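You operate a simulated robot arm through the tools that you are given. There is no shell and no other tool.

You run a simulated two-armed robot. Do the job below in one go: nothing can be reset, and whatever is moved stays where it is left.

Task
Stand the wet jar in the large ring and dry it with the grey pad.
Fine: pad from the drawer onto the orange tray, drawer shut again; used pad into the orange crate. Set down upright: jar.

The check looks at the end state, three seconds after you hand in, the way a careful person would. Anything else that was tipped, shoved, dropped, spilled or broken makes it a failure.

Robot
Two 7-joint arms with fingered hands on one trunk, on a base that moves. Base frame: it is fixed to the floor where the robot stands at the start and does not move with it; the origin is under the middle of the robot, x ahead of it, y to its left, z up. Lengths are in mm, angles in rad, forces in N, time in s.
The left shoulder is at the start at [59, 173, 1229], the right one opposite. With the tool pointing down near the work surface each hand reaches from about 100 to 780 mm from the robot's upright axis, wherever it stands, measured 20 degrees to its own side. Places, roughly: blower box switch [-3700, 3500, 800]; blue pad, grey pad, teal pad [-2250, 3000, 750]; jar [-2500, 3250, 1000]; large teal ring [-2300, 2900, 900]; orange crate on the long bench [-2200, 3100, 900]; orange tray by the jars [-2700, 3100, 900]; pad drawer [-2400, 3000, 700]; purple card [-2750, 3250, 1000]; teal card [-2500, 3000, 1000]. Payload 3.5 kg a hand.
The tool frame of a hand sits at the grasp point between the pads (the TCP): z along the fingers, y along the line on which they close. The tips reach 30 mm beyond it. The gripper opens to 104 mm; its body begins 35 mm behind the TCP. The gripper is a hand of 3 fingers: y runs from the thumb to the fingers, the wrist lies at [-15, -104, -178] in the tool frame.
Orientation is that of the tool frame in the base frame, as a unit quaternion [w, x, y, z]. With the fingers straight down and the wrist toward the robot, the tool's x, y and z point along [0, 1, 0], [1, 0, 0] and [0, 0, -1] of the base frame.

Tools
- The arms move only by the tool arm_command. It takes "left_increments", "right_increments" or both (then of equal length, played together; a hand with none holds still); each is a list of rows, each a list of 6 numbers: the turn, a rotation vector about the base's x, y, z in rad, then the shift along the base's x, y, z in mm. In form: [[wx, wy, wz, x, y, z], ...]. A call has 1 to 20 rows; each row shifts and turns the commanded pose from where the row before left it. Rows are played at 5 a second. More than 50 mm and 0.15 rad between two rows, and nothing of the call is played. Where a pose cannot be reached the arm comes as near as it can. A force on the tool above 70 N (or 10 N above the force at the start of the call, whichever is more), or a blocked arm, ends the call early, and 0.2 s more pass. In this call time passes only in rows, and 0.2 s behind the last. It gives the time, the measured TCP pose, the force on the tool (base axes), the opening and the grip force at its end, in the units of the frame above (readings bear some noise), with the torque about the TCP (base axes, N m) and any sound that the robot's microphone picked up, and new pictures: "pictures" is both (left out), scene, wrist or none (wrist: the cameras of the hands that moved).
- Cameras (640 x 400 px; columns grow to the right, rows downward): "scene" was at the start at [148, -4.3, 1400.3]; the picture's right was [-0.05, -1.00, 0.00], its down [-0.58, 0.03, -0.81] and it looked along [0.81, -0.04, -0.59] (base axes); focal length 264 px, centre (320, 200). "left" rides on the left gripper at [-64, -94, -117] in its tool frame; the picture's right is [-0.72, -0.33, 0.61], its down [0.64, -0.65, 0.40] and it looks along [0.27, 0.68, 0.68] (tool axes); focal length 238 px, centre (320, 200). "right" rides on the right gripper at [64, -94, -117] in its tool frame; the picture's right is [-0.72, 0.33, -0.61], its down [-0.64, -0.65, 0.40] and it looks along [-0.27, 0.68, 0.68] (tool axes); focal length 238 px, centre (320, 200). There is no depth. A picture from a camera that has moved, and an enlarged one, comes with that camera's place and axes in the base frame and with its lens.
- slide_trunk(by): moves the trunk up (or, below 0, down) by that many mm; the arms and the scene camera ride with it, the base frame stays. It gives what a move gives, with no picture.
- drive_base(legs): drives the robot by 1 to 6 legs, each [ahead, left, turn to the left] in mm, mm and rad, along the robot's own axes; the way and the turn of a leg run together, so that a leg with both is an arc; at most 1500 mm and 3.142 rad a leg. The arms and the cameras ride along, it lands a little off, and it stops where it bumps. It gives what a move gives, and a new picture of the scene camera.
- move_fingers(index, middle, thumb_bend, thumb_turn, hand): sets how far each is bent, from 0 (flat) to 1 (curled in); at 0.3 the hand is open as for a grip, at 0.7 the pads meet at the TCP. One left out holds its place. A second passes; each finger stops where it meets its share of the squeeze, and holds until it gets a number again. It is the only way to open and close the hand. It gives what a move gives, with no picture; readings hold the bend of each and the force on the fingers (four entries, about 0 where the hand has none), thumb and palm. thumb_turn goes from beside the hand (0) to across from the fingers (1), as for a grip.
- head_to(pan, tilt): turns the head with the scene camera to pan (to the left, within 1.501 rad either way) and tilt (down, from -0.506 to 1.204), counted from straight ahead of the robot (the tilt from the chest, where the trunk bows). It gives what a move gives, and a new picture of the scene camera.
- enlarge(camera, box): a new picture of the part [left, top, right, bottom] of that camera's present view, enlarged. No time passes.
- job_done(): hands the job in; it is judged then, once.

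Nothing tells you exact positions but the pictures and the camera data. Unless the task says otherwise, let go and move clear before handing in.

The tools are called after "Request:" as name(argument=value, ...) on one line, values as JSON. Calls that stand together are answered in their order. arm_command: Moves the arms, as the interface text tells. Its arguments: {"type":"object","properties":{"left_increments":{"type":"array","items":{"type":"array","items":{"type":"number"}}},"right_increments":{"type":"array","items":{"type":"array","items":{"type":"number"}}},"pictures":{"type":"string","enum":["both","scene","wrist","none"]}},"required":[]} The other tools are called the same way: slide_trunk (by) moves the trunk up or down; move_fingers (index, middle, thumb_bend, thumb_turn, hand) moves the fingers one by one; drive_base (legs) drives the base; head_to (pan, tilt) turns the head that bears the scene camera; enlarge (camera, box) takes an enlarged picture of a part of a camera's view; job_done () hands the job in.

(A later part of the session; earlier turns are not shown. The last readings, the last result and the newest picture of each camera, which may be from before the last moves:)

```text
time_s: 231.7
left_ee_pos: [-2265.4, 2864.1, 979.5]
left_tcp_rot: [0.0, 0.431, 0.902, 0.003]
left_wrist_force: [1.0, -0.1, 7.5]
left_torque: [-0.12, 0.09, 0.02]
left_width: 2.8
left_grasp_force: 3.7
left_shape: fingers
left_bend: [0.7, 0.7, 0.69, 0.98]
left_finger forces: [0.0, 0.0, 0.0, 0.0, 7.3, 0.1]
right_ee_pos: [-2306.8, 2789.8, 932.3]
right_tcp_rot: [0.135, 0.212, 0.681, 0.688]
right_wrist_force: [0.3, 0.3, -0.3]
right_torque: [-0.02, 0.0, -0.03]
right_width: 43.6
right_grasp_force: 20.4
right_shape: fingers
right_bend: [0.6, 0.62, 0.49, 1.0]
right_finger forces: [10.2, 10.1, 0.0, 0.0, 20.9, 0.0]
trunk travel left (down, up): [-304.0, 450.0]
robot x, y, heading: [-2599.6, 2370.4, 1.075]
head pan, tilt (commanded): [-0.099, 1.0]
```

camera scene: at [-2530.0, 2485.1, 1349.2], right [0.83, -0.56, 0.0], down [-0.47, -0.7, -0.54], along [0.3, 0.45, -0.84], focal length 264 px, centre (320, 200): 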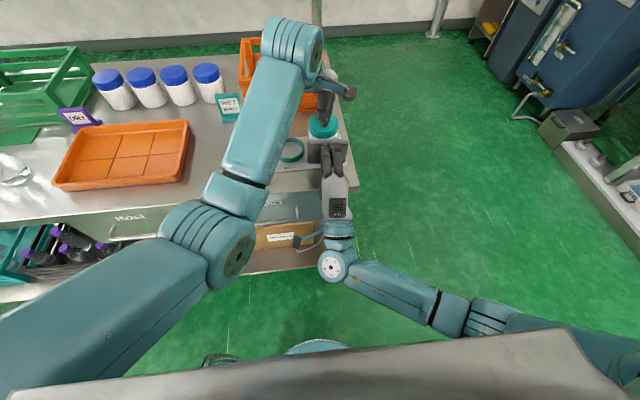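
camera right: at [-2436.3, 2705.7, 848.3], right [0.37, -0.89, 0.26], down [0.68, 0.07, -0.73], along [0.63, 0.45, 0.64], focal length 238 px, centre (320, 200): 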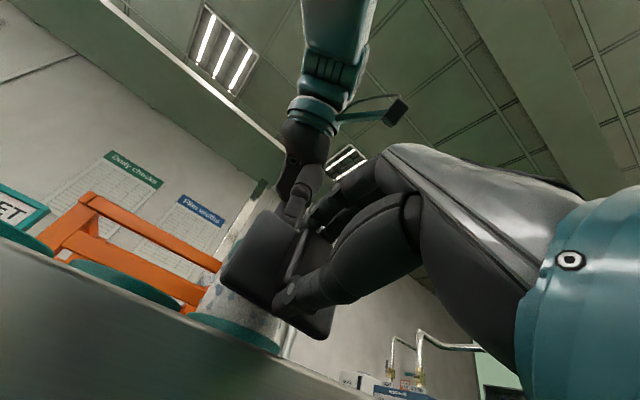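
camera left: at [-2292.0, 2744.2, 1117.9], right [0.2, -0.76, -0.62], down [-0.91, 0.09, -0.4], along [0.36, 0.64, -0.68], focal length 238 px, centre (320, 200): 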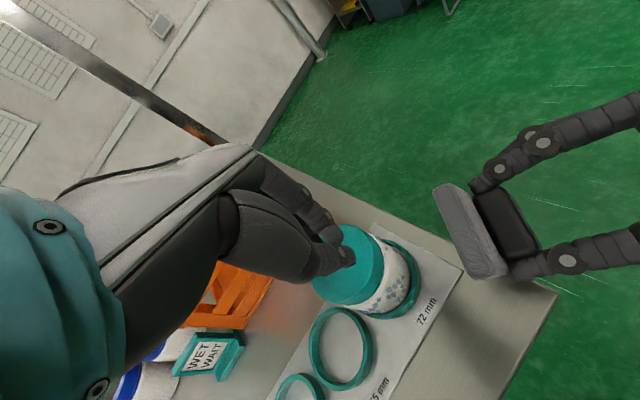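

Request:
arm_command(left_increments=[[0, 0, 0, 0, 0, -0.6], [0, 0, 0, 0, 0, 0], [0, 0, 0, 0, 0, 0], [0, 0, 0, 0, 0, 0]], right_increments=[[0, 0, 0, 0, 0, 0], [0, 0, 0, 1.4, 2.6, 0], [0, 0, 0, 1.4, 2.6, 0], [0, 0, 0, 0, 0, 0]], pictures="none")

```text
time_s: 232.7
left_ee_pos: [-2267.3, 2862.4, 980.4]
left_tcp_rot: [0.0, 0.43, 0.903, 0.003]
left_wrist_force: [-0.9, -1.0, 10.7]
left_torque: [-0.22, 0.09, 0.01]
left_width: 2.2
left_grasp_force: 5.4
left_shape: fingers
left_bend: [0.7, 0.7, 0.69, 0.97]
left_finger forces: [0.1, 0.0, 0.0, 0.0, 10.8, 0.0]
right_ee_pos: [-2304.0, 2793.2, 933.5]
right_tcp_rot: [0.136, 0.212, 0.681, 0.688]
right_wrist_force: [-1.1, -4.3, -1.3]
right_torque: [0.04, -0.03, -0.02]
right_width: 43.7
right_grasp_force: 22.1
right_shape: fingers
right_bend: [0.6, 0.62, 0.49, 1.0]
right_finger forces: [10.2, 10.4, 0.1, 0.0, 22.0, 0.0]
trunk travel left (down, up): [-304.0, 450.0]
robot x, y, heading: [-2599.5, 2367.2, 1.075]
head pan, tilt (commanded): [-0.099, 1.0]
```

Contact at ~4 N on the front side. I wipe sideways and up/down here, then pull off to look at the drops.

Request:
arm_command(right_increments=[[0, 0, 0, 0.5, 0.9, 0], [0, 0, 0, -7, 3.8, 0], [0, 0, 0, -7, 3.8, 0], [0, 0, 0, 7, -3.8, 0], [0, 0, 0, 7, -3.8, 0], [0, 0, 0, 7, -3.8, 0], [0, 0, 0, 7, -3.8, 0], [0, 0, 0, -7, 3.8, 0], [0, 0, 0, -7, 3.8, 0], [0, 0, 0, 0, 0, 8], [0, 0, 0, 0, 0, 8], [0, 0, 0, 0, 0, -8], [0, 0, 0, 0, 0, -8], [0, 0, 0, 0, 0, -6], [0, 0, 0, 0, 0, 6], [0, 0, 0, 0, 0, 0]], pictures="none")

Request:
arm_command(right_increments=[[0, 0, 0, -9.5, -17.6, 0], [0, 0, 0, -19, -35.2, 0], [0, 0, 0, 0, 0, -30], [0, 0, 0, 0, 0, 0]], pictures="scene")

Request:
enlarge(camera="scene", box=[280, 100, 380, 170])

```text
time_s: 236.1
left_ee_pos: [-2265.6, 2863.4, 979.8]
left_tcp_rot: [-0.001, 0.432, 0.902, 0.003]
left_wrist_force: [-0.2, -1.0, 11.0]
left_torque: [-0.16, 0.01, 0.0]
left_width: 0.9
left_grasp_force: 5.8
left_shape: fingers
left_bend: [0.7, 0.7, 0.7, 0.97]
left_finger forces: [0.0, 0.0, 0.0, 0.0, 10.9, 0.1]
right_ee_pos: [-2303.8, 2794.4, 932.1]
right_tcp_rot: [0.135, 0.212, 0.681, 0.688]
right_wrist_force: [-3.5, -5.1, -2.9]
right_torque: [-0.04, 0.0, 0.03]
right_width: 44.0
right_grasp_force: 21.7
right_shape: fingers
right_bend: [0.6, 0.62, 0.49, 1.0]
right_finger forces: [9.7, 10.0, 0.0, 0.1, 22.9, 0.1]
trunk travel left (down, up): [-304.0, 450.0]
robot x, y, heading: [-2599.7, 2366.9, 1.079]
head pan, tilt (commanded): [-0.099, 1.0]
```

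```text
time_s: 237.1
left_ee_pos: [-2266.1, 2863.3, 979.9]
left_tcp_rot: [-0.001, 0.431, 0.902, 0.001]
left_wrist_force: [0.6, 0.3, 6.6]
left_torque: [-0.11, 0.0, -0.01]
left_width: 0.4
left_grasp_force: 3.5
left_shape: fingers
left_bend: [0.7, 0.7, 0.7, 0.97]
left_finger forces: [0.0, 0.0, 0.0, 0.0, 6.4, 0.0]
right_ee_pos: [-2332.6, 2742.3, 903.8]
right_tcp_rot: [0.134, 0.211, 0.679, 0.691]
right_wrist_force: [-2.3, -2.1, 16.8]
right_torque: [0.33, -0.2, -0.02]
right_width: 42.9
right_grasp_force: 36.0
right_shape: fingers
right_bend: [0.57, 0.59, 0.52, 1.0]
right_finger forces: [14.8, 15.9, 0.0, 0.0, 42.4, 0.0]
trunk travel left (down, up): [-304.0, 450.0]
robot x, y, heading: [-2604.5, 2369.6, 1.084]
head pan, tilt (commanded): [-0.099, 1.0]
camera scene: at [-2531.3, 2483.3, 1349.6], right [0.83, -0.56, 0.0], down [-0.47, -0.7, -0.54], along [0.3, 0.45, -0.84], focal length 264 px, centre (320, 200)
```

scene: 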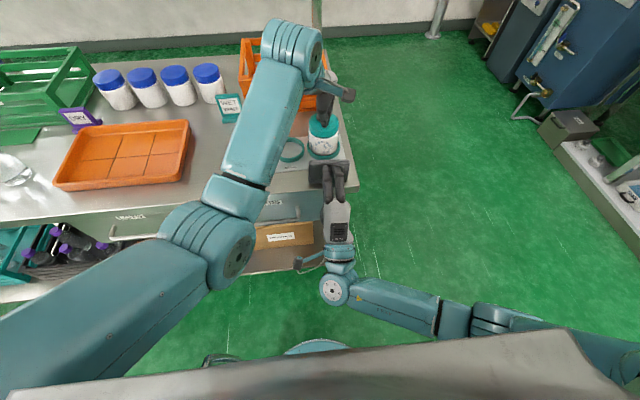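

```text
5.71 times, centred on (330, 135) of scene
camera zoom: at [-2531.3, 2483.3, 1349.6], right [0.83, -0.56, 0.0], down [-0.47, -0.7, -0.54], along [0.3, 0.45, -0.84], focal length 1506 px, centre (263, 571)
```

zoom: 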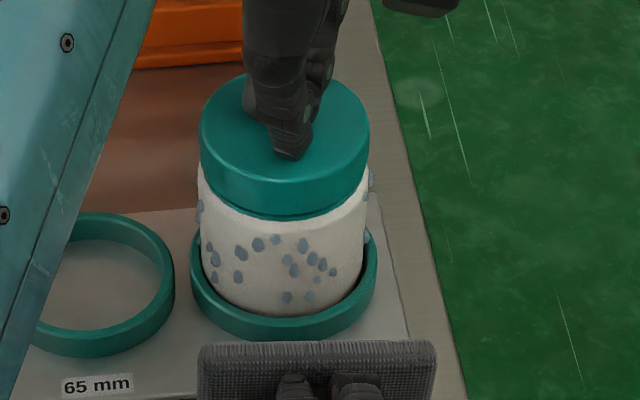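

The rigid pad only touched the slightly wider lid, so the drops on the body remain, and the pad's lower edge is now resting on the table. I raise it, and plan to lift the jar a little with the left hand so the pad can reach the body.

Request:
arm_command(left_increments=[[0, 0, 0, 0, 0, 10], [0, 0, 0, 0, 0, 20], [0, 0, 0, 0, 0, 20], [0, 0, 0, 0, 0, 0]], right_increments=[[0, 0, 0, 0, 0, 20], [0, 0, 0, 0, 0, 5], [0, 0, 0, 0, 0, 0], [0, 0, 0, 0, 0, 0]], pictures="none")

Request:
move_fingers(hand="left", index=0.3, middle=0.3, thumb_bend=0.3)

Request:
arm_command(left_increments=[[0, 0, -0.14, 0, 0, 0], [0, 0, -0.14, 0, 0, 0], [0, 0, -0.14, 0, 0, 0], [0, 0, -0.14, 0, 0, 0], [0, 0, -0.14, 0, 0, 0], [0, 0, 0, 0, 0, 0]])

```text
time_s: 238.1
left_ee_pos: [-2264.9, 2864.2, 1027.7]
left_tcp_rot: [0.0, 0.431, 0.902, 0.002]
left_wrist_force: [0.2, -1.1, 0.6]
left_torque: [0.02, 0.0, 0.0]
left_width: 2.8
left_grasp_force: 0.0
left_shape: fingers
left_bend: [0.7, 0.7, 0.68, 0.97]
left_finger forces: [0.0, 0.0, 0.0, 0.0, 0.0, 0.0]
right_ee_pos: [-2332.0, 2743.2, 927.3]
right_tcp_rot: [0.135, 0.212, 0.682, 0.687]
right_wrist_force: [0.2, -0.6, -1.3]
right_torque: [-0.03, 0.01, -0.01]
right_width: 43.7
right_grasp_force: 20.3
right_shape: fingers
right_bend: [0.6, 0.62, 0.49, 1.0]
right_finger forces: [9.9, 10.4, 0.0, 0.0, 21.1, 0.1]
trunk travel left (down, up): [-304.0, 450.0]
robot x, y, heading: [-2600.4, 2368.4, 1.077]
head pan, tilt (commanded): [-0.099, 1.0]
```

```text
time_s: 239.1
left_ee_pos: [-2264.2, 2863.3, 1029.7]
left_tcp_rot: [-0.001, 0.431, 0.902, 0.001]
left_wrist_force: [-0.1, 0.2, 1.0]
left_torque: [0.0, 0.0, 0.02]
left_width: 102.6
left_grasp_force: 0.1
left_shape: fingers
left_bend: [0.3, 0.3, 0.3, 0.97]
left_finger forces: [0.1, 0.1, 0.0, 0.0, 0.0, 0.0]
right_ee_pos: [-2333.0, 2743.0, 927.0]
right_tcp_rot: [0.135, 0.213, 0.681, 0.687]
right_wrist_force: [0.5, -0.6, -0.5]
right_torque: [-0.05, 0.01, -0.04]
right_width: 43.5
right_grasp_force: 20.7
right_shape: fingers
right_bend: [0.6, 0.62, 0.49, 1.0]
right_finger forces: [10.0, 10.6, 0.0, 0.0, 21.1, 0.0]
trunk travel left (down, up): [-304.0, 450.0]
robot x, y, heading: [-2604.5, 2372.9, 1.078]
head pan, tilt (commanded): [-0.099, 1.0]
```

```text
time_s: 240.5
left_ee_pos: [-2265.4, 2864.5, 1029.0]
left_tcp_rot: [-0.001, 0.715, 0.699, 0.001]
left_wrist_force: [-0.2, -0.3, -0.1]
left_torque: [-0.01, 0.01, 0.01]
left_width: 102.9
left_grasp_force: 0.0
left_shape: fingers
left_bend: [0.3, 0.3, 0.3, 0.97]
left_finger forces: [0.0, 0.0, 0.0, 0.0, 0.0, 0.0]
right_ee_pos: [-2332.0, 2742.7, 927.2]
right_tcp_rot: [0.136, 0.212, 0.681, 0.687]
right_wrist_force: [-0.8, 0.0, -0.1]
right_torque: [0.0, 0.0, 0.02]
right_width: 43.5
right_grasp_force: 20.8
right_shape: fingers
right_bend: [0.6, 0.62, 0.49, 1.0]
right_finger forces: [9.8, 10.5, 0.0, 0.1, 21.0, 0.0]
trunk travel left (down, up): [-304.0, 450.0]
robot x, y, heading: [-2603.5, 2364.8, 1.073]
head pan, tilt (commanded): [-0.099, 1.0]
camera scene: at [-2530.0, 2485.1, 1349.2], right [0.83, -0.56, 0.0], down [-0.47, -0.7, -0.54], along [0.3, 0.45, -0.84], focal length 264 px, centre (320, 200)
camera left: at [-2361.6, 2801.3, 1146.5], right [-0.34, -0.71, -0.62], down [-0.64, 0.66, -0.4], along [0.69, 0.25, -0.68], focal length 238 px, centre (320, 200)
```

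scene: 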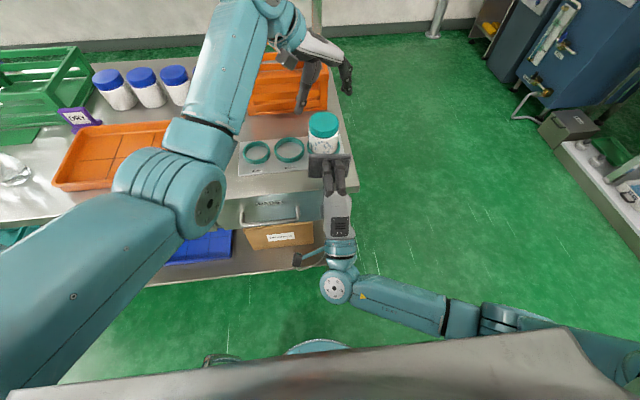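
left: 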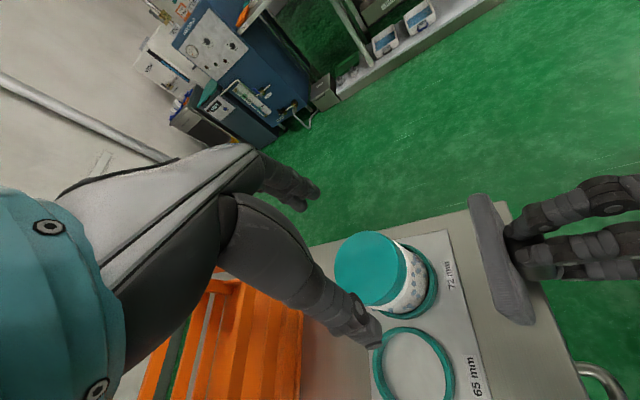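

Left yaw to −1.1 is easy. I test how much further it can turn.

Request:
arm_command(left_increments=[[0, 0, -0.14, 0, 0, 0], [0, 0, -0.14, 0, 0, 0], [0, 0, -0.14, 0, 0, 0], [0, 0, -0.14, 0, 0, 0], [0, 0, -0.14, 0, 0, 0], [0, 0, 0, 0, 0, 0]])

```text
time_s: 241.9
left_ee_pos: [-2291.2, 2845.5, 1028.6]
left_tcp_rot: [0.001, 0.909, 0.416, 0.002]
left_wrist_force: [0.1, 0.5, -0.2]
left_torque: [-0.02, -0.02, 0.01]
left_width: 103.0
left_grasp_force: 0.1
left_shape: fingers
left_bend: [0.3, 0.3, 0.3, 0.97]
left_finger forces: [0.0, 0.0, 0.1, 0.0, 0.0, 0.0]
left hand out of reach, approached as far as the arm can: row 4, 5
right_ee_pos: [-2333.5, 2742.0, 927.8]
right_tcp_rot: [0.134, 0.212, 0.682, 0.688]
right_wrist_force: [0.2, 0.4, -1.5]
right_torque: [-0.01, 0.05, 0.01]
right_width: 43.8
right_grasp_force: 20.6
right_shape: fingers
right_bend: [0.6, 0.62, 0.49, 1.0]
right_finger forces: [9.8, 10.5, 0.0, 0.0, 21.0, 0.1]
trunk travel left (down, up): [-304.0, 450.0]
robot x, y, heading: [-2600.2, 2366.5, 1.079]
head pan, tilt (commanded): [-0.099, 1.0]
camera scene: at [-2529.8, 2484.9, 1349.2], right [0.83, -0.56, 0.0], down [-0.47, -0.7, -0.54], along [0.3, 0.45, -0.84], focal length 264 px, centre (320, 200)
camera left: at [-2404.3, 2858.2, 1145.1], right [-0.71, -0.33, -0.62], down [-0.07, 0.91, -0.4], along [0.7, -0.24, -0.68], focal length 238 px, centre (320, 200)
```

scene: 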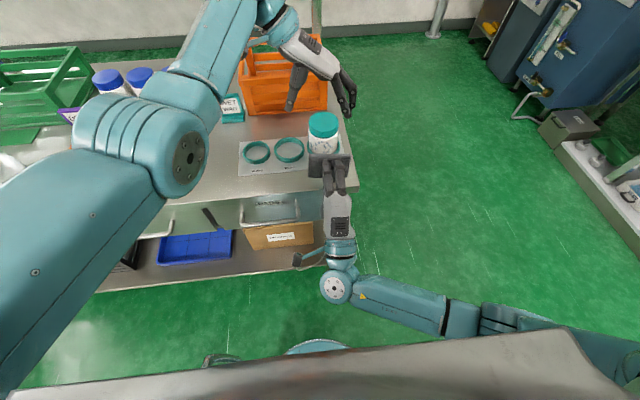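
left: 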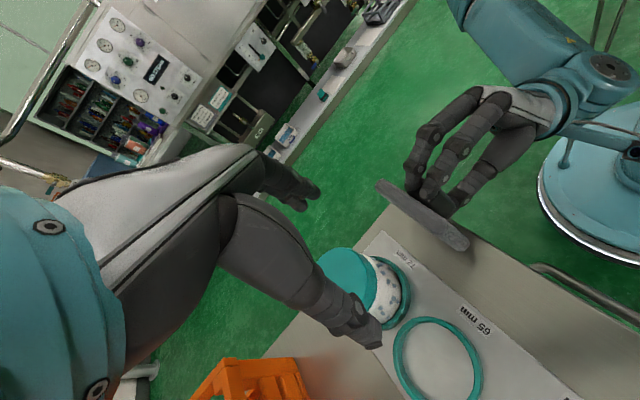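

Request:
enlarge(camera="left", box=[290, 220, 450, 350])

Request:
arm_command(left_increments=[[0, 0, 0.14, 0, 0, 0], [0, 0, 0.14, 0, 0, 0], [0, 0, 0.14, 0, 0, 0], [0, 0, 0.14, 0, 0, 0], [0, 0, 0.14, 0, 0, 0], [0, 0, 0.14, 0, 0, 0], [0, 0, 0.14, 0, 0, 0], [0, 0, 0.14, 0, 0, 0], [0, 0, 0.14, 0, 0, 0], [0, 0, 0.14, 0, 0, 0], [0, 0, 0.14, 0, 0, 0], [0, 0, 0.14, 0, 0, 0], [0, 0, 0.14, 0, 0, 0], [0, 0, 0, 0, 0, 0]])

```text
3.08 times, centred on (370, 285) of left
camera zoom: at [-2404.3, 2858.2, 1145.1], right [-0.71, -0.33, -0.62], down [-0.07, 0.91, -0.4], along [0.7, -0.24, -0.68], focal length 733 px, centre (166, -62)
```

zoom: 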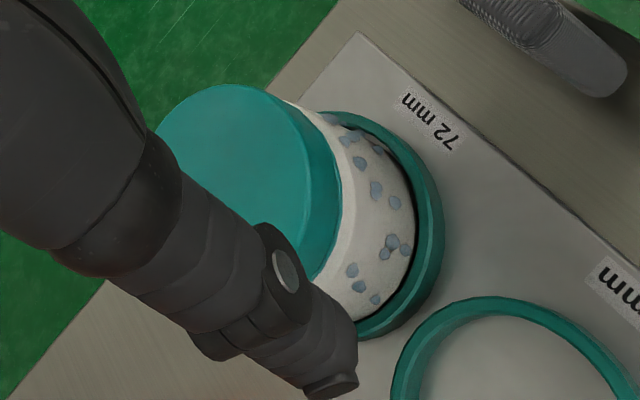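

```text
time_s: 244.9
left_ee_pos: [-2292.3, 2843.5, 1027.9]
left_tcp_rot: [0.0, 0.232, 0.973, 0.001]
left_wrist_force: [-0.4, -0.2, -0.3]
left_torque: [-0.02, 0.0, 0.01]
left_width: 103.0
left_grasp_force: 0.0
left_shape: fingers
left_bend: [0.3, 0.3, 0.3, 0.97]
left_finger forces: [0.1, 0.0, 0.1, 0.0, 0.1, 0.1]
right_ee_pos: [-2333.3, 2743.3, 928.0]
right_tcp_rot: [0.135, 0.212, 0.681, 0.687]
right_wrist_force: [0.1, -0.7, 0.1]
right_torque: [-0.06, 0.04, 0.0]
right_width: 43.7
right_grasp_force: 20.7
right_shape: fingers
right_bend: [0.6, 0.62, 0.49, 1.0]
right_finger forces: [10.1, 10.4, 0.0, 0.0, 20.9, 0.0]
trunk travel left (down, up): [-304.0, 450.0]
robot x, y, heading: [-2598.2, 2371.0, 1.078]
head pan, tilt (commanded): [-0.099, 1.0]
camera scene: at [-2530.1, 2485.3, 1349.2], right [0.83, -0.56, 0.0], down [-0.47, -0.7, -0.54], along [0.3, 0.45, -0.84], focal length 264 px, centre (320, 200)
camera left: at [-2276.7, 2732.1, 1144.9], right [0.49, -0.61, -0.62], down [-0.87, -0.29, -0.4], along [0.07, 0.73, -0.68], focal length 238 px, centre (320, 200)
```

scene: 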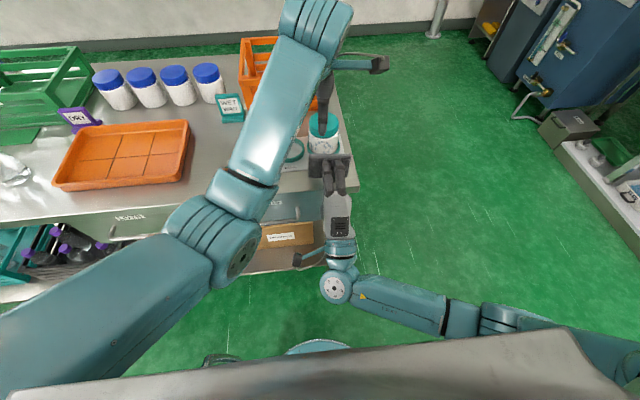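
left: 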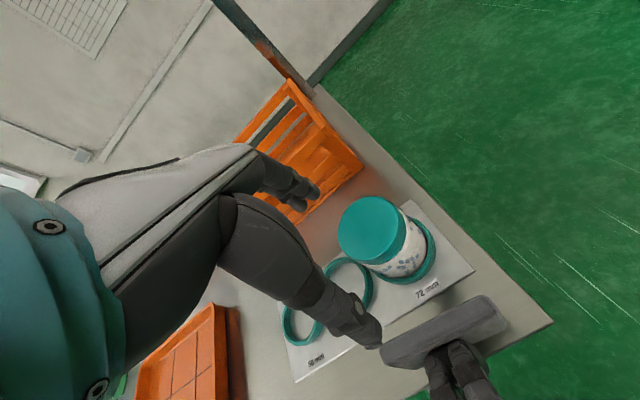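

The left hand can sweep yaw from 0 to about −1.5, so I can rotate the jar against the pad. I centre the open left hand above the lid at yaw 0.

Request:
arm_command(left_increments=[[0, 0, -0.013, 13.4, 10.1, 0], [0, 0, -0.013, 13.4, 10.1, 0], [0, 0, 0, 0, 0, -20], [0, 0, 0, 0, 0, -15], [0, 0, 0, 0, 0, 0]])

Request:
enlarge(camera="left", box=[240, 160, 480, 340])

Request:
enlarge(camera="scene", box=[270, 80, 400, 180])

```text
time_s: 246.1
left_ee_pos: [-2263.2, 2865.3, 993.9]
left_tcp_rot: [-0.001, 0.246, 0.969, 0.001]
left_wrist_force: [0.1, -0.2, -0.4]
left_torque: [-0.01, 0.03, -0.02]
left_width: 102.9
left_grasp_force: 0.1
left_shape: fingers
left_bend: [0.3, 0.3, 0.3, 0.97]
left_finger forces: [0.1, 0.0, 0.1, 0.0, 0.0, 0.1]
right_ee_pos: [-2332.5, 2742.9, 927.2]
right_tcp_rot: [0.136, 0.213, 0.681, 0.687]
right_wrist_force: [0.2, 0.3, -0.3]
right_torque: [-0.03, 0.02, -0.01]
right_width: 43.5
right_grasp_force: 20.8
right_shape: fingers
right_bend: [0.6, 0.62, 0.49, 1.0]
right_finger forces: [10.0, 10.6, 0.0, 0.1, 20.9, 0.0]
trunk travel left (down, up): [-304.0, 450.0]
robot x, y, heading: [-2599.9, 2367.3, 1.077]
head pan, tilt (commanded): [-0.099, 1.0]
camera scene: at [-2530.0, 2485.2, 1349.2], right [0.83, -0.56, 0.0], down [-0.47, -0.7, -0.54], along [0.3, 0.45, -0.84], focal length 264 px, centre (320, 200)
camera left: at [-2251.9, 2750.7, 1110.8], right [0.48, -0.63, -0.62], down [-0.88, -0.27, -0.4], along [0.09, 0.73, -0.68], focal length 238 px, centre (320, 200)
```

scene: 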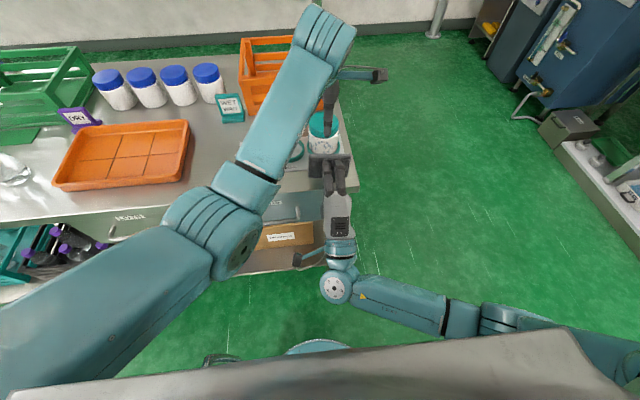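
left: 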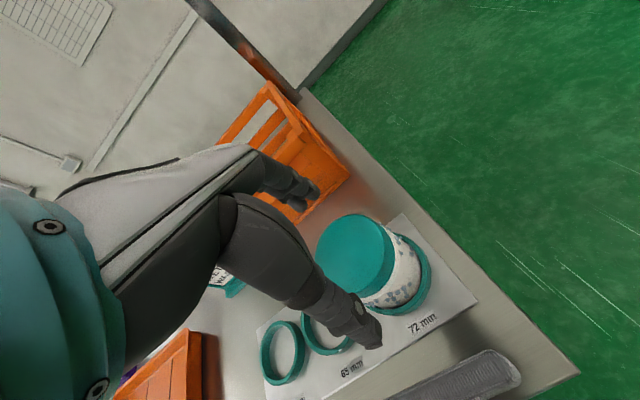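

```text
2.22 times, centred on (360, 250) of left
camera zoom: at [-2251.9, 2750.7, 1110.8], right [0.48, -0.63, -0.62], down [-0.88, -0.27, -0.4], along [0.09, 0.73, -0.68], focal length 530 px, centre (231, 89)
```

zoom: 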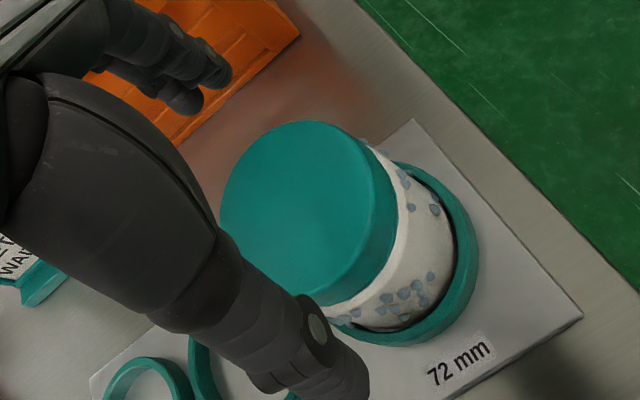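

```text
4.00 times, centred on (335, 130) of scene
camera zoom: at [-2530.0, 2485.2, 1349.2], right [0.83, -0.56, 0.0], down [-0.47, -0.7, -0.54], along [0.3, 0.45, -0.84], focal length 1054 px, centre (260, 480)
```

zoom: 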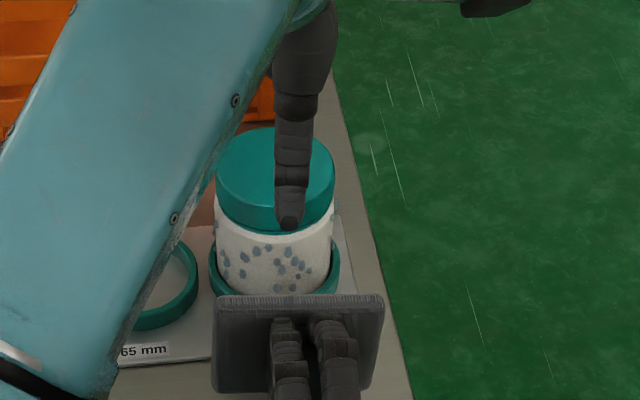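

Request:
arm_command(left_increments=[[0, 0, 0, 0, 0, -15], [0, 0, 0, 0, 0, -15], [0, 0, 0, 0, 0, -13], [0, 0, 0, 0, 0, 0]], pictures="none")

Request:
move_fingers(hand="left", index=0.6, middle=0.6, thumb_bend=0.6)

Request:
enlarge(camera="left", box=[240, 160, 480, 340])

Request:
enlarge(camera="scene", box=[270, 80, 400, 180])

```text
time_s: 247.1
left_ee_pos: [-2263.0, 2864.6, 951.5]
left_tcp_rot: [-0.001, 0.246, 0.969, 0.001]
left_wrist_force: [0.0, 0.1, -0.1]
left_torque: [0.0, 0.02, -0.02]
left_width: 102.8
left_grasp_force: 0.0
left_shape: fingers
left_bend: [0.3, 0.3, 0.3, 0.97]
left_finger forces: [0.0, 0.1, 0.0, 0.0, 0.1, 0.1]
right_ee_pos: [-2333.1, 2742.9, 928.2]
right_tcp_rot: [0.136, 0.212, 0.681, 0.687]
right_wrist_force: [0.6, 0.5, -0.5]
right_torque: [0.02, 0.05, 0.01]
right_width: 43.7
right_grasp_force: 20.5
right_shape: fingers
right_bend: [0.6, 0.62, 0.49, 1.0]
right_finger forces: [10.0, 10.5, 0.0, 0.0, 21.0, 0.0]
trunk travel left (down, up): [-304.0, 450.0]
robot x, y, heading: [-2598.7, 2363.6, 1.077]
head pan, tilt (commanded): [-0.099, 1.0]
```

```text
time_s: 248.1
left_ee_pos: [-2264.3, 2865.8, 951.0]
left_tcp_rot: [-0.002, 0.246, 0.969, 0.002]
left_wrist_force: [3.5, 8.9, 2.7]
left_torque: [0.56, -0.16, 0.0]
left_width: 62.9
left_grasp_force: 19.7
left_shape: fingers
left_bend: [0.45, 0.5, 0.49, 0.97]
left_finger forces: [13.4, 10.8, 0.0, 0.0, 15.9, 0.1]
right_ee_pos: [-2333.7, 2744.1, 927.0]
right_tcp_rot: [0.136, 0.212, 0.682, 0.687]
right_wrist_force: [0.2, -0.3, -1.0]
right_torque: [0.01, 0.0, 0.0]
right_width: 43.6
right_grasp_force: 20.7
right_shape: fingers
right_bend: [0.6, 0.62, 0.49, 1.0]
right_finger forces: [9.9, 10.5, 0.0, 0.0, 21.0, 0.0]
trunk travel left (down, up): [-304.0, 450.0]
robot x, y, heading: [-2601.7, 2367.6, 1.076]
head pan, tilt (commanded): [-0.099, 1.0]
```

```text
2.22 times, centred on (360, 250) of left
camera zoom: at [-2252.7, 2752.4, 1067.1], right [0.48, -0.63, -0.62], down [-0.87, -0.27, -0.4], along [0.09, 0.73, -0.68], focal length 530 px, centre (231, 89)
```

zoom: 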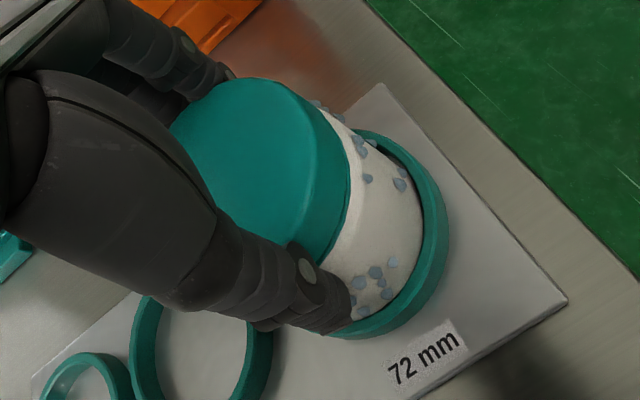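

```text
4.00 times, centred on (335, 130) of scene
camera zoom: at [-2529.7, 2486.1, 1349.1], right [0.83, -0.56, 0.0], down [-0.47, -0.7, -0.54], along [0.3, 0.45, -0.84], focal length 1054 px, centre (260, 480)
```

zoom: 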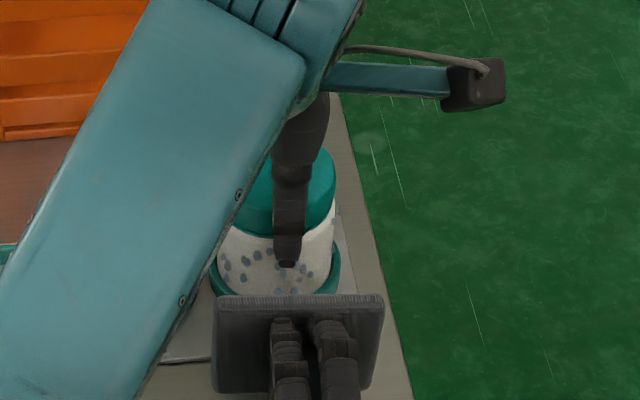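

Gripped. There is a sideways preload of ~9 N, so I ease the hand 2 mm forward before lifting.

Request:
arm_command(left_increments=[[0, 0, 0, 0.95, 1.76, 0], [0, 0, 0, 0, 0, 0]], pictures="none")

```text
time_s: 248.7
left_ee_pos: [-2263.3, 2867.2, 949.6]
left_tcp_rot: [0.0, 0.246, 0.969, 0.001]
left_wrist_force: [0.8, 5.4, 4.1]
left_torque: [0.45, -0.15, -0.03]
left_width: 62.9
left_grasp_force: 19.4
left_shape: fingers
left_bend: [0.45, 0.5, 0.49, 0.97]
left_finger forces: [11.4, 9.9, 0.1, 0.0, 17.5, 0.1]
right_ee_pos: [-2333.3, 2742.1, 926.9]
right_tcp_rot: [0.135, 0.211, 0.682, 0.687]
right_wrist_force: [0.7, 0.2, -0.6]
right_torque: [-0.04, 0.03, 0.02]
right_width: 43.8
right_grasp_force: 20.7
right_shape: fingers
right_bend: [0.6, 0.62, 0.49, 1.0]
right_finger forces: [10.1, 10.5, 0.0, 0.0, 21.0, 0.0]
trunk travel left (down, up): [-304.0, 450.0]
robot x, y, heading: [-2596.4, 2363.6, 1.08]
head pan, tilt (commanded): [-0.099, 1.0]
```

Request:
arm_command(left_increments=[[0, 0, 0, 0.34, 2.3, 0], [0, 0, 0, 0, 0, 0]], pictures="none")

Request:
arm_command(left_increments=[[0, 0, 0, 0, 0, 10], [0, 0, 0, 0, 0, 15], [0, 0, 0, 0, 0, 20], [0, 0, 0, 0, 0, 0]])

Request:
enlarge(camera="scene", box=[270, 80, 400, 180])

Request:
enlarge(camera="left", box=[240, 160, 480, 340])

```text
time_s: 249.3
left_ee_pos: [-2264.2, 2869.0, 949.9]
left_tcp_rot: [-0.001, 0.246, 0.969, 0.0]
left_wrist_force: [0.6, 0.2, 6.0]
left_torque: [0.32, -0.11, -0.05]
left_width: 62.9
left_grasp_force: 19.4
left_shape: fingers
left_bend: [0.46, 0.51, 0.49, 0.96]
left_finger forces: [10.4, 8.8, 0.0, 0.1, 19.3, 0.0]
right_ee_pos: [-2332.3, 2742.5, 928.5]
right_tcp_rot: [0.135, 0.212, 0.681, 0.687]
right_wrist_force: [-0.6, 0.2, -0.1]
right_torque: [-0.02, 0.0, 0.01]
right_width: 43.9
right_grasp_force: 20.9
right_shape: fingers
right_bend: [0.6, 0.62, 0.49, 1.0]
right_finger forces: [10.0, 10.4, 0.1, 0.1, 21.0, 0.0]
trunk travel left (down, up): [-304.0, 450.0]
robot x, y, heading: [-2602.8, 2368.8, 1.078]
head pan, tilt (commanded): [-0.099, 1.0]
```

```text
time_s: 250.3
left_ee_pos: [-2262.7, 2869.8, 995.4]
left_tcp_rot: [-0.001, 0.247, 0.969, 0.001]
left_wrist_force: [0.1, -0.2, -2.6]
left_torque: [0.01, -0.02, -0.01]
left_width: 61.8
left_grasp_force: 17.2
left_shape: fingers
left_bend: [0.47, 0.52, 0.49, 0.96]
left_finger forces: [10.1, 6.5, 0.1, 0.1, 18.7, 0.1]
right_ee_pos: [-2333.7, 2743.1, 926.3]
right_tcp_rot: [0.136, 0.212, 0.682, 0.687]
right_wrist_force: [0.1, 0.4, -1.2]
right_torque: [-0.01, 0.03, 0.01]
right_width: 43.8
right_grasp_force: 20.8
right_shape: fingers
right_bend: [0.6, 0.62, 0.49, 1.0]
right_finger forces: [10.0, 10.5, 0.0, 0.1, 21.0, 0.0]
trunk travel left (down, up): [-304.0, 450.0]
robot x, y, heading: [-2598.3, 2370.9, 1.084]
head pan, tilt (commanded): [-0.099, 1.0]
camera scene: at [-2529.8, 2485.4, 1349.1], right [0.83, -0.56, 0.0], down [-0.47, -0.7, -0.54], along [0.3, 0.45, -0.84], focal length 264 px, centre (320, 200)
camera left: at [-2251.1, 2756.2, 1112.3], right [0.47, -0.63, -0.62], down [-0.88, -0.27, -0.4], along [0.09, 0.73, -0.68], focal length 238 px, centre (320, 200)
```

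scene: 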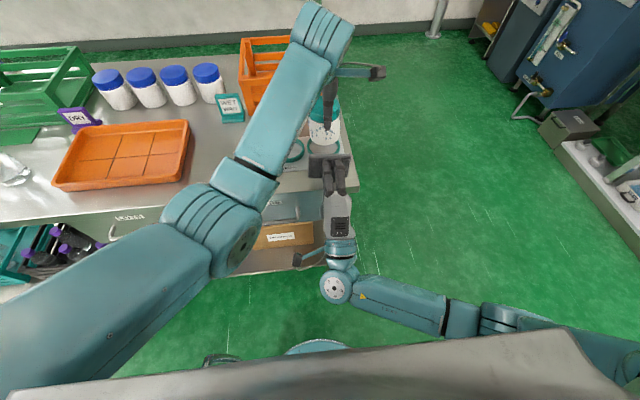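
left: 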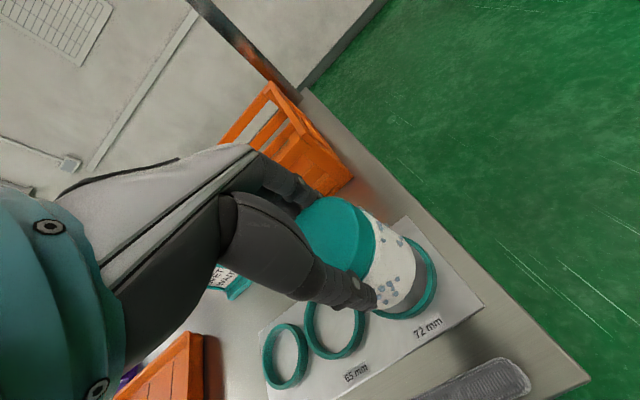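

```text
4.00 times, centred on (335, 130) of scene
camera zoom: at [-2529.8, 2485.4, 1349.1], right [0.83, -0.56, 0.0], down [-0.47, -0.7, -0.54], along [0.3, 0.45, -0.84], focal length 1054 px, centre (260, 480)
```

zoom: 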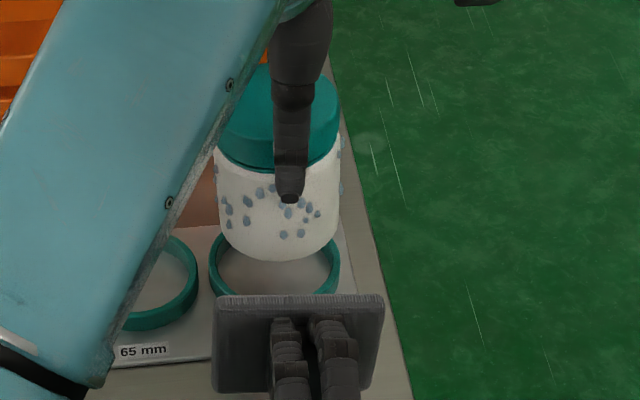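

```text
2.22 times, centred on (360, 250) of left
camera zoom: at [-2251.1, 2756.2, 1112.3], right [0.47, -0.63, -0.62], down [-0.88, -0.27, -0.4], along [0.09, 0.73, -0.68], focal length 530 px, centre (231, 89)
```

zoom: 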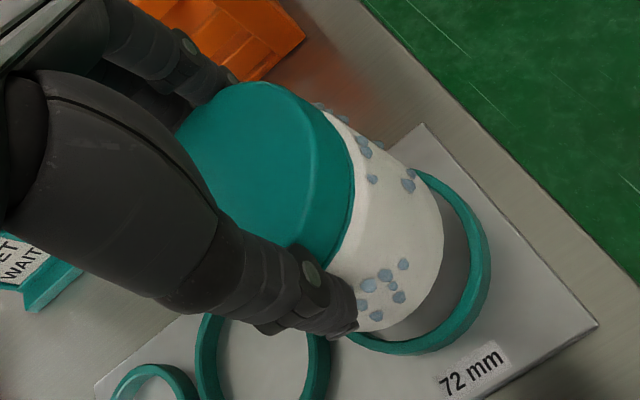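

The jar hangs 45 mm up with its body exposed below the fingers. I bring the pad to the body.

Request:
arm_command(right_increments=[[0, 0, 0, 9.5, 17.6, 4], [0, 0, 0, 9.5, 17.6, 4], [0, 0, 0, 9.5, 17.6, 0], [0, 0, 0, 1.4, 2.6, 0], [0, 0, 0, 0, 0, 0]], pictures="none")

Request:
arm_command(right_increments=[[0, 0, 0, 1.4, 2.6, 0], [0, 0, 0, 0, 0, 0]], pictures="none")

```text
time_s: 251.5
left_ee_pos: [-2262.3, 2870.5, 995.3]
left_tcp_rot: [-0.001, 0.246, 0.969, 0.002]
left_wrist_force: [7.4, 13.8, -3.9]
left_torque: [0.61, -0.3, 0.0]
left_width: 62.1
left_grasp_force: 18.8
left_shape: fingers
left_bend: [0.44, 0.5, 0.5, 0.96]
left_finger forces: [16.1, 10.9, 0.1, 0.0, 12.0, 0.1]
right_ee_pos: [-2303.3, 2798.2, 936.7]
right_tcp_rot: [0.134, 0.212, 0.681, 0.687]
right_wrist_force: [-7.0, -13.5, 0.3]
right_torque: [0.24, -0.17, -0.02]
right_width: 43.9
right_grasp_force: 23.5
right_shape: fingers
right_bend: [0.71, 0.62, 0.49, 1.0]
right_finger forces: [11.4, 12.2, 0.1, 0.0, 23.7, 0.0]
trunk travel left (down, up): [-304.0, 450.0]
robot x, y, heading: [-2601.7, 2370.0, 1.076]
head pan, tilt (commanded): [-0.099, 1.0]
```

```text
time_s: 252.1
left_ee_pos: [-2262.4, 2870.3, 996.1]
left_tcp_rot: [-0.001, 0.246, 0.969, 0.001]
left_wrist_force: [8.5, 17.2, -1.2]
left_torque: [0.73, -0.32, 0.05]
left_width: 62.0
left_grasp_force: 20.8
left_shape: fingers
left_bend: [0.43, 0.49, 0.51, 0.96]
left_finger forces: [18.0, 12.2, 0.1, 0.0, 10.7, 0.0]
right_ee_pos: [-2301.1, 2801.3, 935.2]
right_tcp_rot: [0.135, 0.213, 0.682, 0.687]
right_wrist_force: [-9.7, -16.9, -1.3]
right_torque: [0.25, -0.18, -0.05]
right_width: 44.6
right_grasp_force: 24.9
right_shape: fingers
right_bend: [0.71, 0.62, 0.48, 1.0]
right_finger forces: [11.4, 12.6, 0.1, 0.1, 25.6, 0.0]
trunk travel left (down, up): [-304.0, 450.0]
robot x, y, heading: [-2601.1, 2369.6, 1.077]
head pan, tilt (commanded): [-0.099, 1.0]
```

Contact is a bit strong (19 N); I back off 9 mm and do a first rotation sweep of the jar against the pad.

Request:
arm_command(right_increments=[[0, 0, 0, -4.3, -7.9, 0], [0, 0, 0, 0, 0, 0]], pictures="none")

Request:
arm_command(left_increments=[[0, 0, -0.12, 0, 0, 0], [0, 0, -0.12, 0, 0, 0], [0, 0, -0.12, 0, 0, 0], [0, 0, -0.12, 0, 0, 0], [0, 0, -0.12, 0, 0, 0], [0, 0, -0.12, 0, 0, 0], [0, 0, 0, 0, 0, 0]], pictures="both")

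Request:
enlarge(camera="left", box=[240, 160, 480, 340])

Request:
enlarge(camera="scene", box=[270, 80, 400, 180])

```text
time_s: 252.7
left_ee_pos: [-2262.6, 2869.1, 994.3]
left_tcp_rot: [-0.002, 0.248, 0.969, 0.0]
left_wrist_force: [1.5, 2.2, -2.8]
left_torque: [0.14, -0.08, 0.02]
left_width: 61.6
left_grasp_force: 17.8
left_shape: fingers
left_bend: [0.46, 0.52, 0.5, 0.96]
left_finger forces: [11.4, 7.3, 0.0, 0.0, 17.5, 0.0]
right_ee_pos: [-2304.0, 2793.6, 937.0]
right_tcp_rot: [0.137, 0.213, 0.681, 0.687]
right_wrist_force: [-0.6, -3.2, 0.4]
right_torque: [0.04, -0.06, -0.02]
right_width: 44.1
right_grasp_force: 20.5
right_shape: fingers
right_bend: [0.71, 0.62, 0.48, 1.0]
right_finger forces: [9.8, 10.8, 0.0, 0.1, 20.3, 0.0]
trunk travel left (down, up): [-304.0, 450.0]
robot x, y, heading: [-2599.1, 2368.4, 1.075]
head pan, tilt (commanded): [-0.099, 1.0]
```

```text
time_s: 254.3
left_ee_pos: [-2263.9, 2869.0, 995.0]
left_tcp_rot: [-0.001, 0.573, 0.819, 0.002]
left_wrist_force: [5.4, 5.4, -3.3]
left_torque: [0.25, -0.23, 0.12]
left_width: 61.9
left_grasp_force: 19.4
left_shape: fingers
left_bend: [0.46, 0.52, 0.5, 0.96]
left_finger forces: [12.6, 9.8, 0.1, 0.0, 16.1, 0.0]
right_ee_pos: [-2304.1, 2793.8, 934.5]
right_tcp_rot: [0.136, 0.213, 0.681, 0.687]
right_wrist_force: [-6.0, -5.1, -0.1]
right_torque: [0.05, -0.09, 0.09]
right_width: 44.0
right_grasp_force: 20.9
right_shape: fingers
right_bend: [0.71, 0.62, 0.48, 1.0]
right_finger forces: [10.5, 10.3, 0.0, 0.0, 21.8, 0.0]
trunk travel left (down, up): [-304.0, 450.0]
robot x, y, heading: [-2599.4, 2370.7, 1.072]
head pan, tilt (commanded): [-0.099, 1.0]
camera scene: at [-2529.9, 2485.3, 1349.2], right [0.83, -0.56, 0.0], down [-0.47, -0.7, -0.54], along [0.3, 0.45, -0.84], focal length 264 px, centre (320, 200)
camera left: at [-2329.1, 2776.6, 1111.3], right [-0.06, -0.79, -0.62], down [-0.83, 0.38, -0.4], along [0.55, 0.49, -0.68], focal length 238 px, centre (320, 200)
```

scene: 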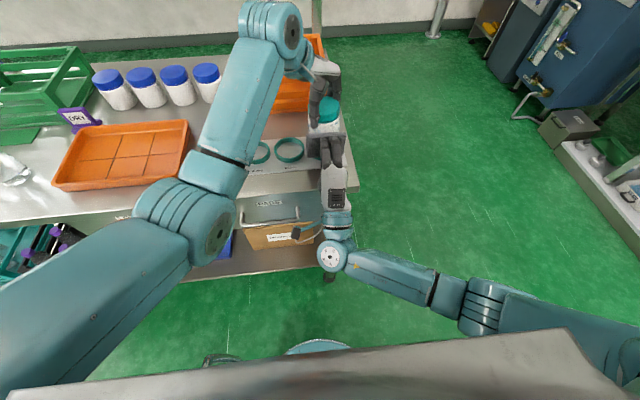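
left: 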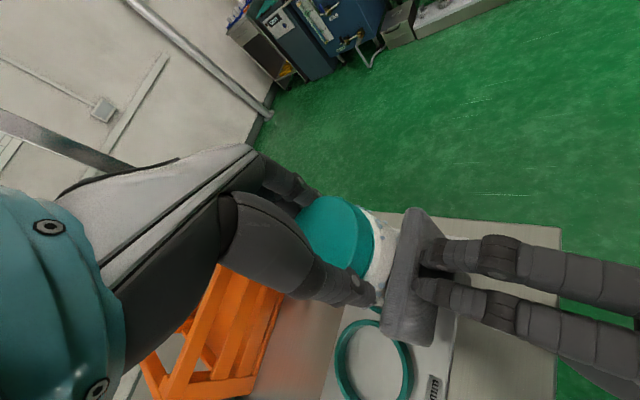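

```text
2.22 times, centred on (360, 250) of left
camera zoom: at [-2329.1, 2776.6, 1111.3], right [-0.06, -0.79, -0.62], down [-0.83, 0.38, -0.4], along [0.55, 0.49, -0.68], focal length 530 px, centre (231, 89)
```

zoom: 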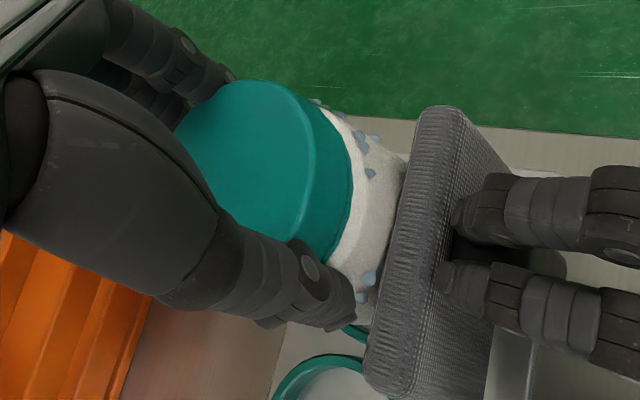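

```text
4.00 times, centred on (335, 130) of scene
camera zoom: at [-2529.9, 2485.3, 1349.2], right [0.83, -0.56, 0.0], down [-0.47, -0.7, -0.54], along [0.3, 0.45, -0.84], focal length 1054 px, centre (260, 480)
```

zoom: 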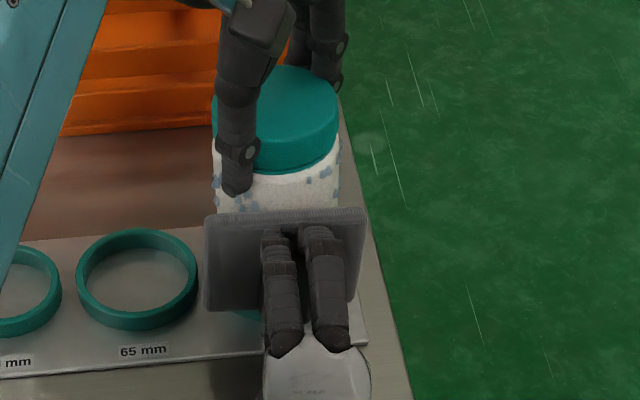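

Request:
arm_command(right_increments=[[0, 0, 0, -9.5, -17.6, 0], [0, 0, 0, -9.5, -17.6, 0], [0, 0, 0, 0, 0, 0]], pictures="none")

Request:
enlarge(camera="left", box=[280, 180, 460, 330])

Request:
enlarge(camera="scene", box=[290, 80, 390, 160])

```text
time_s: 255.1
left_ee_pos: [-2261.8, 2869.2, 993.8]
left_tcp_rot: [-0.001, 0.572, 0.821, 0.001]
left_wrist_force: [-0.3, 0.3, -2.0]
left_torque: [0.0, 0.0, 0.01]
left_width: 61.8
left_grasp_force: 17.8
left_shape: fingers
left_bend: [0.47, 0.53, 0.5, 0.96]
left_finger forces: [10.5, 6.4, 0.0, 0.1, 18.8, 0.0]
right_ee_pos: [-2325.2, 2759.9, 935.5]
right_tcp_rot: [0.136, 0.212, 0.681, 0.687]
right_wrist_force: [0.1, 0.1, -0.9]
right_torque: [0.02, 0.03, -0.02]
right_width: 44.0
right_grasp_force: 19.8
right_shape: fingers
right_bend: [0.61, 0.62, 0.49, 1.0]
right_finger forces: [9.8, 9.9, 0.0, 0.0, 20.2, 0.1]
trunk travel left (down, up): [-304.0, 450.0]
robot x, y, heading: [-2603.5, 2368.2, 1.078]
head pan, tilt (commanded): [-0.099, 1.0]
```

```text
2.67 times, centred on (370, 255) of left
camera zoom: at [-2328.9, 2776.5, 1111.2], right [-0.06, -0.79, -0.62], down [-0.83, 0.38, -0.4], along [0.55, 0.49, -0.68], focal length 636 px, centre (187, 53)
```

zoom: 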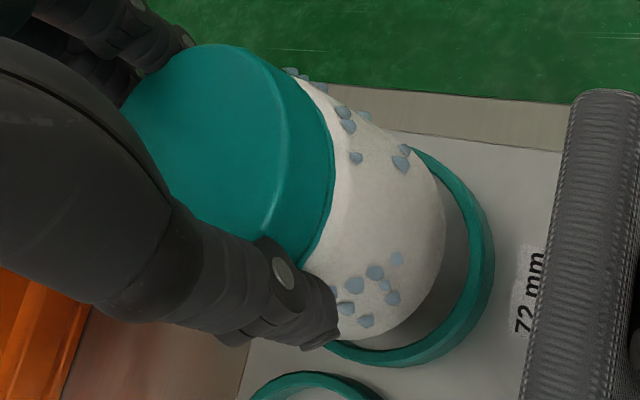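

```text
5.00 times, centred on (340, 120) of scene
camera zoom: at [-2529.8, 2485.5, 1349.1], right [0.83, -0.56, 0.0], down [-0.47, -0.7, -0.54], along [0.3, 0.45, -0.84], focal length 1318 px, centre (220, 600)
```

zoom: 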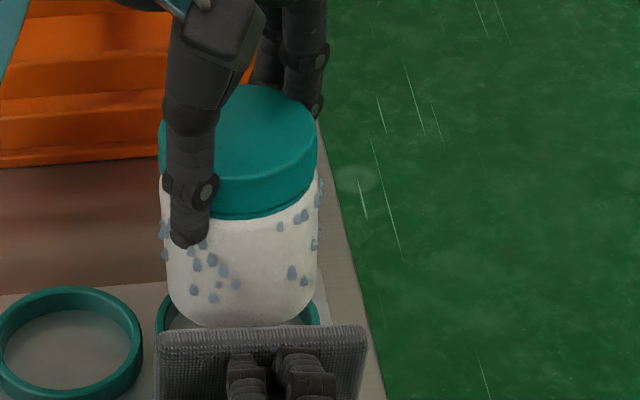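

Request:
enlarge(camera="left", box=[360, 240, 440, 310])

Request:
enlarge(camera="scene", box=[310, 110, 370, 155])

```text
5.71 times, centred on (400, 275) of left
camera zoom: at [-2328.9, 2776.5, 1111.2], right [-0.06, -0.79, -0.62], down [-0.83, 0.38, -0.4], along [0.55, 0.49, -0.68], focal length 1362 px, centre (-137, -229)
```

zoom: 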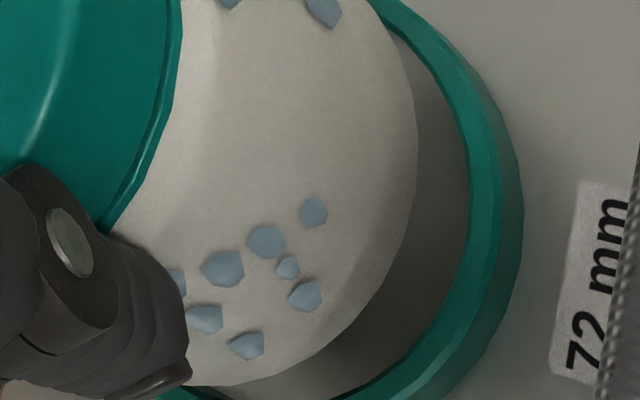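

```text
8.89 times, centred on (340, 132) of scene
camera zoom: at [-2529.8, 2485.5, 1349.1], right [0.83, -0.56, 0.0], down [-0.47, -0.7, -0.54], along [0.3, 0.45, -0.84], focal length 2343 px, centre (142, 800)
```

zoom: 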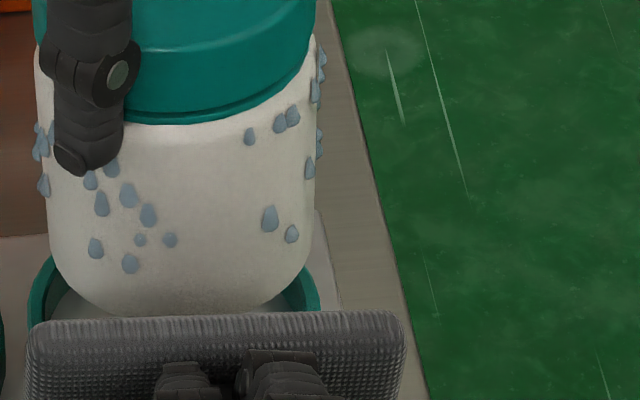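

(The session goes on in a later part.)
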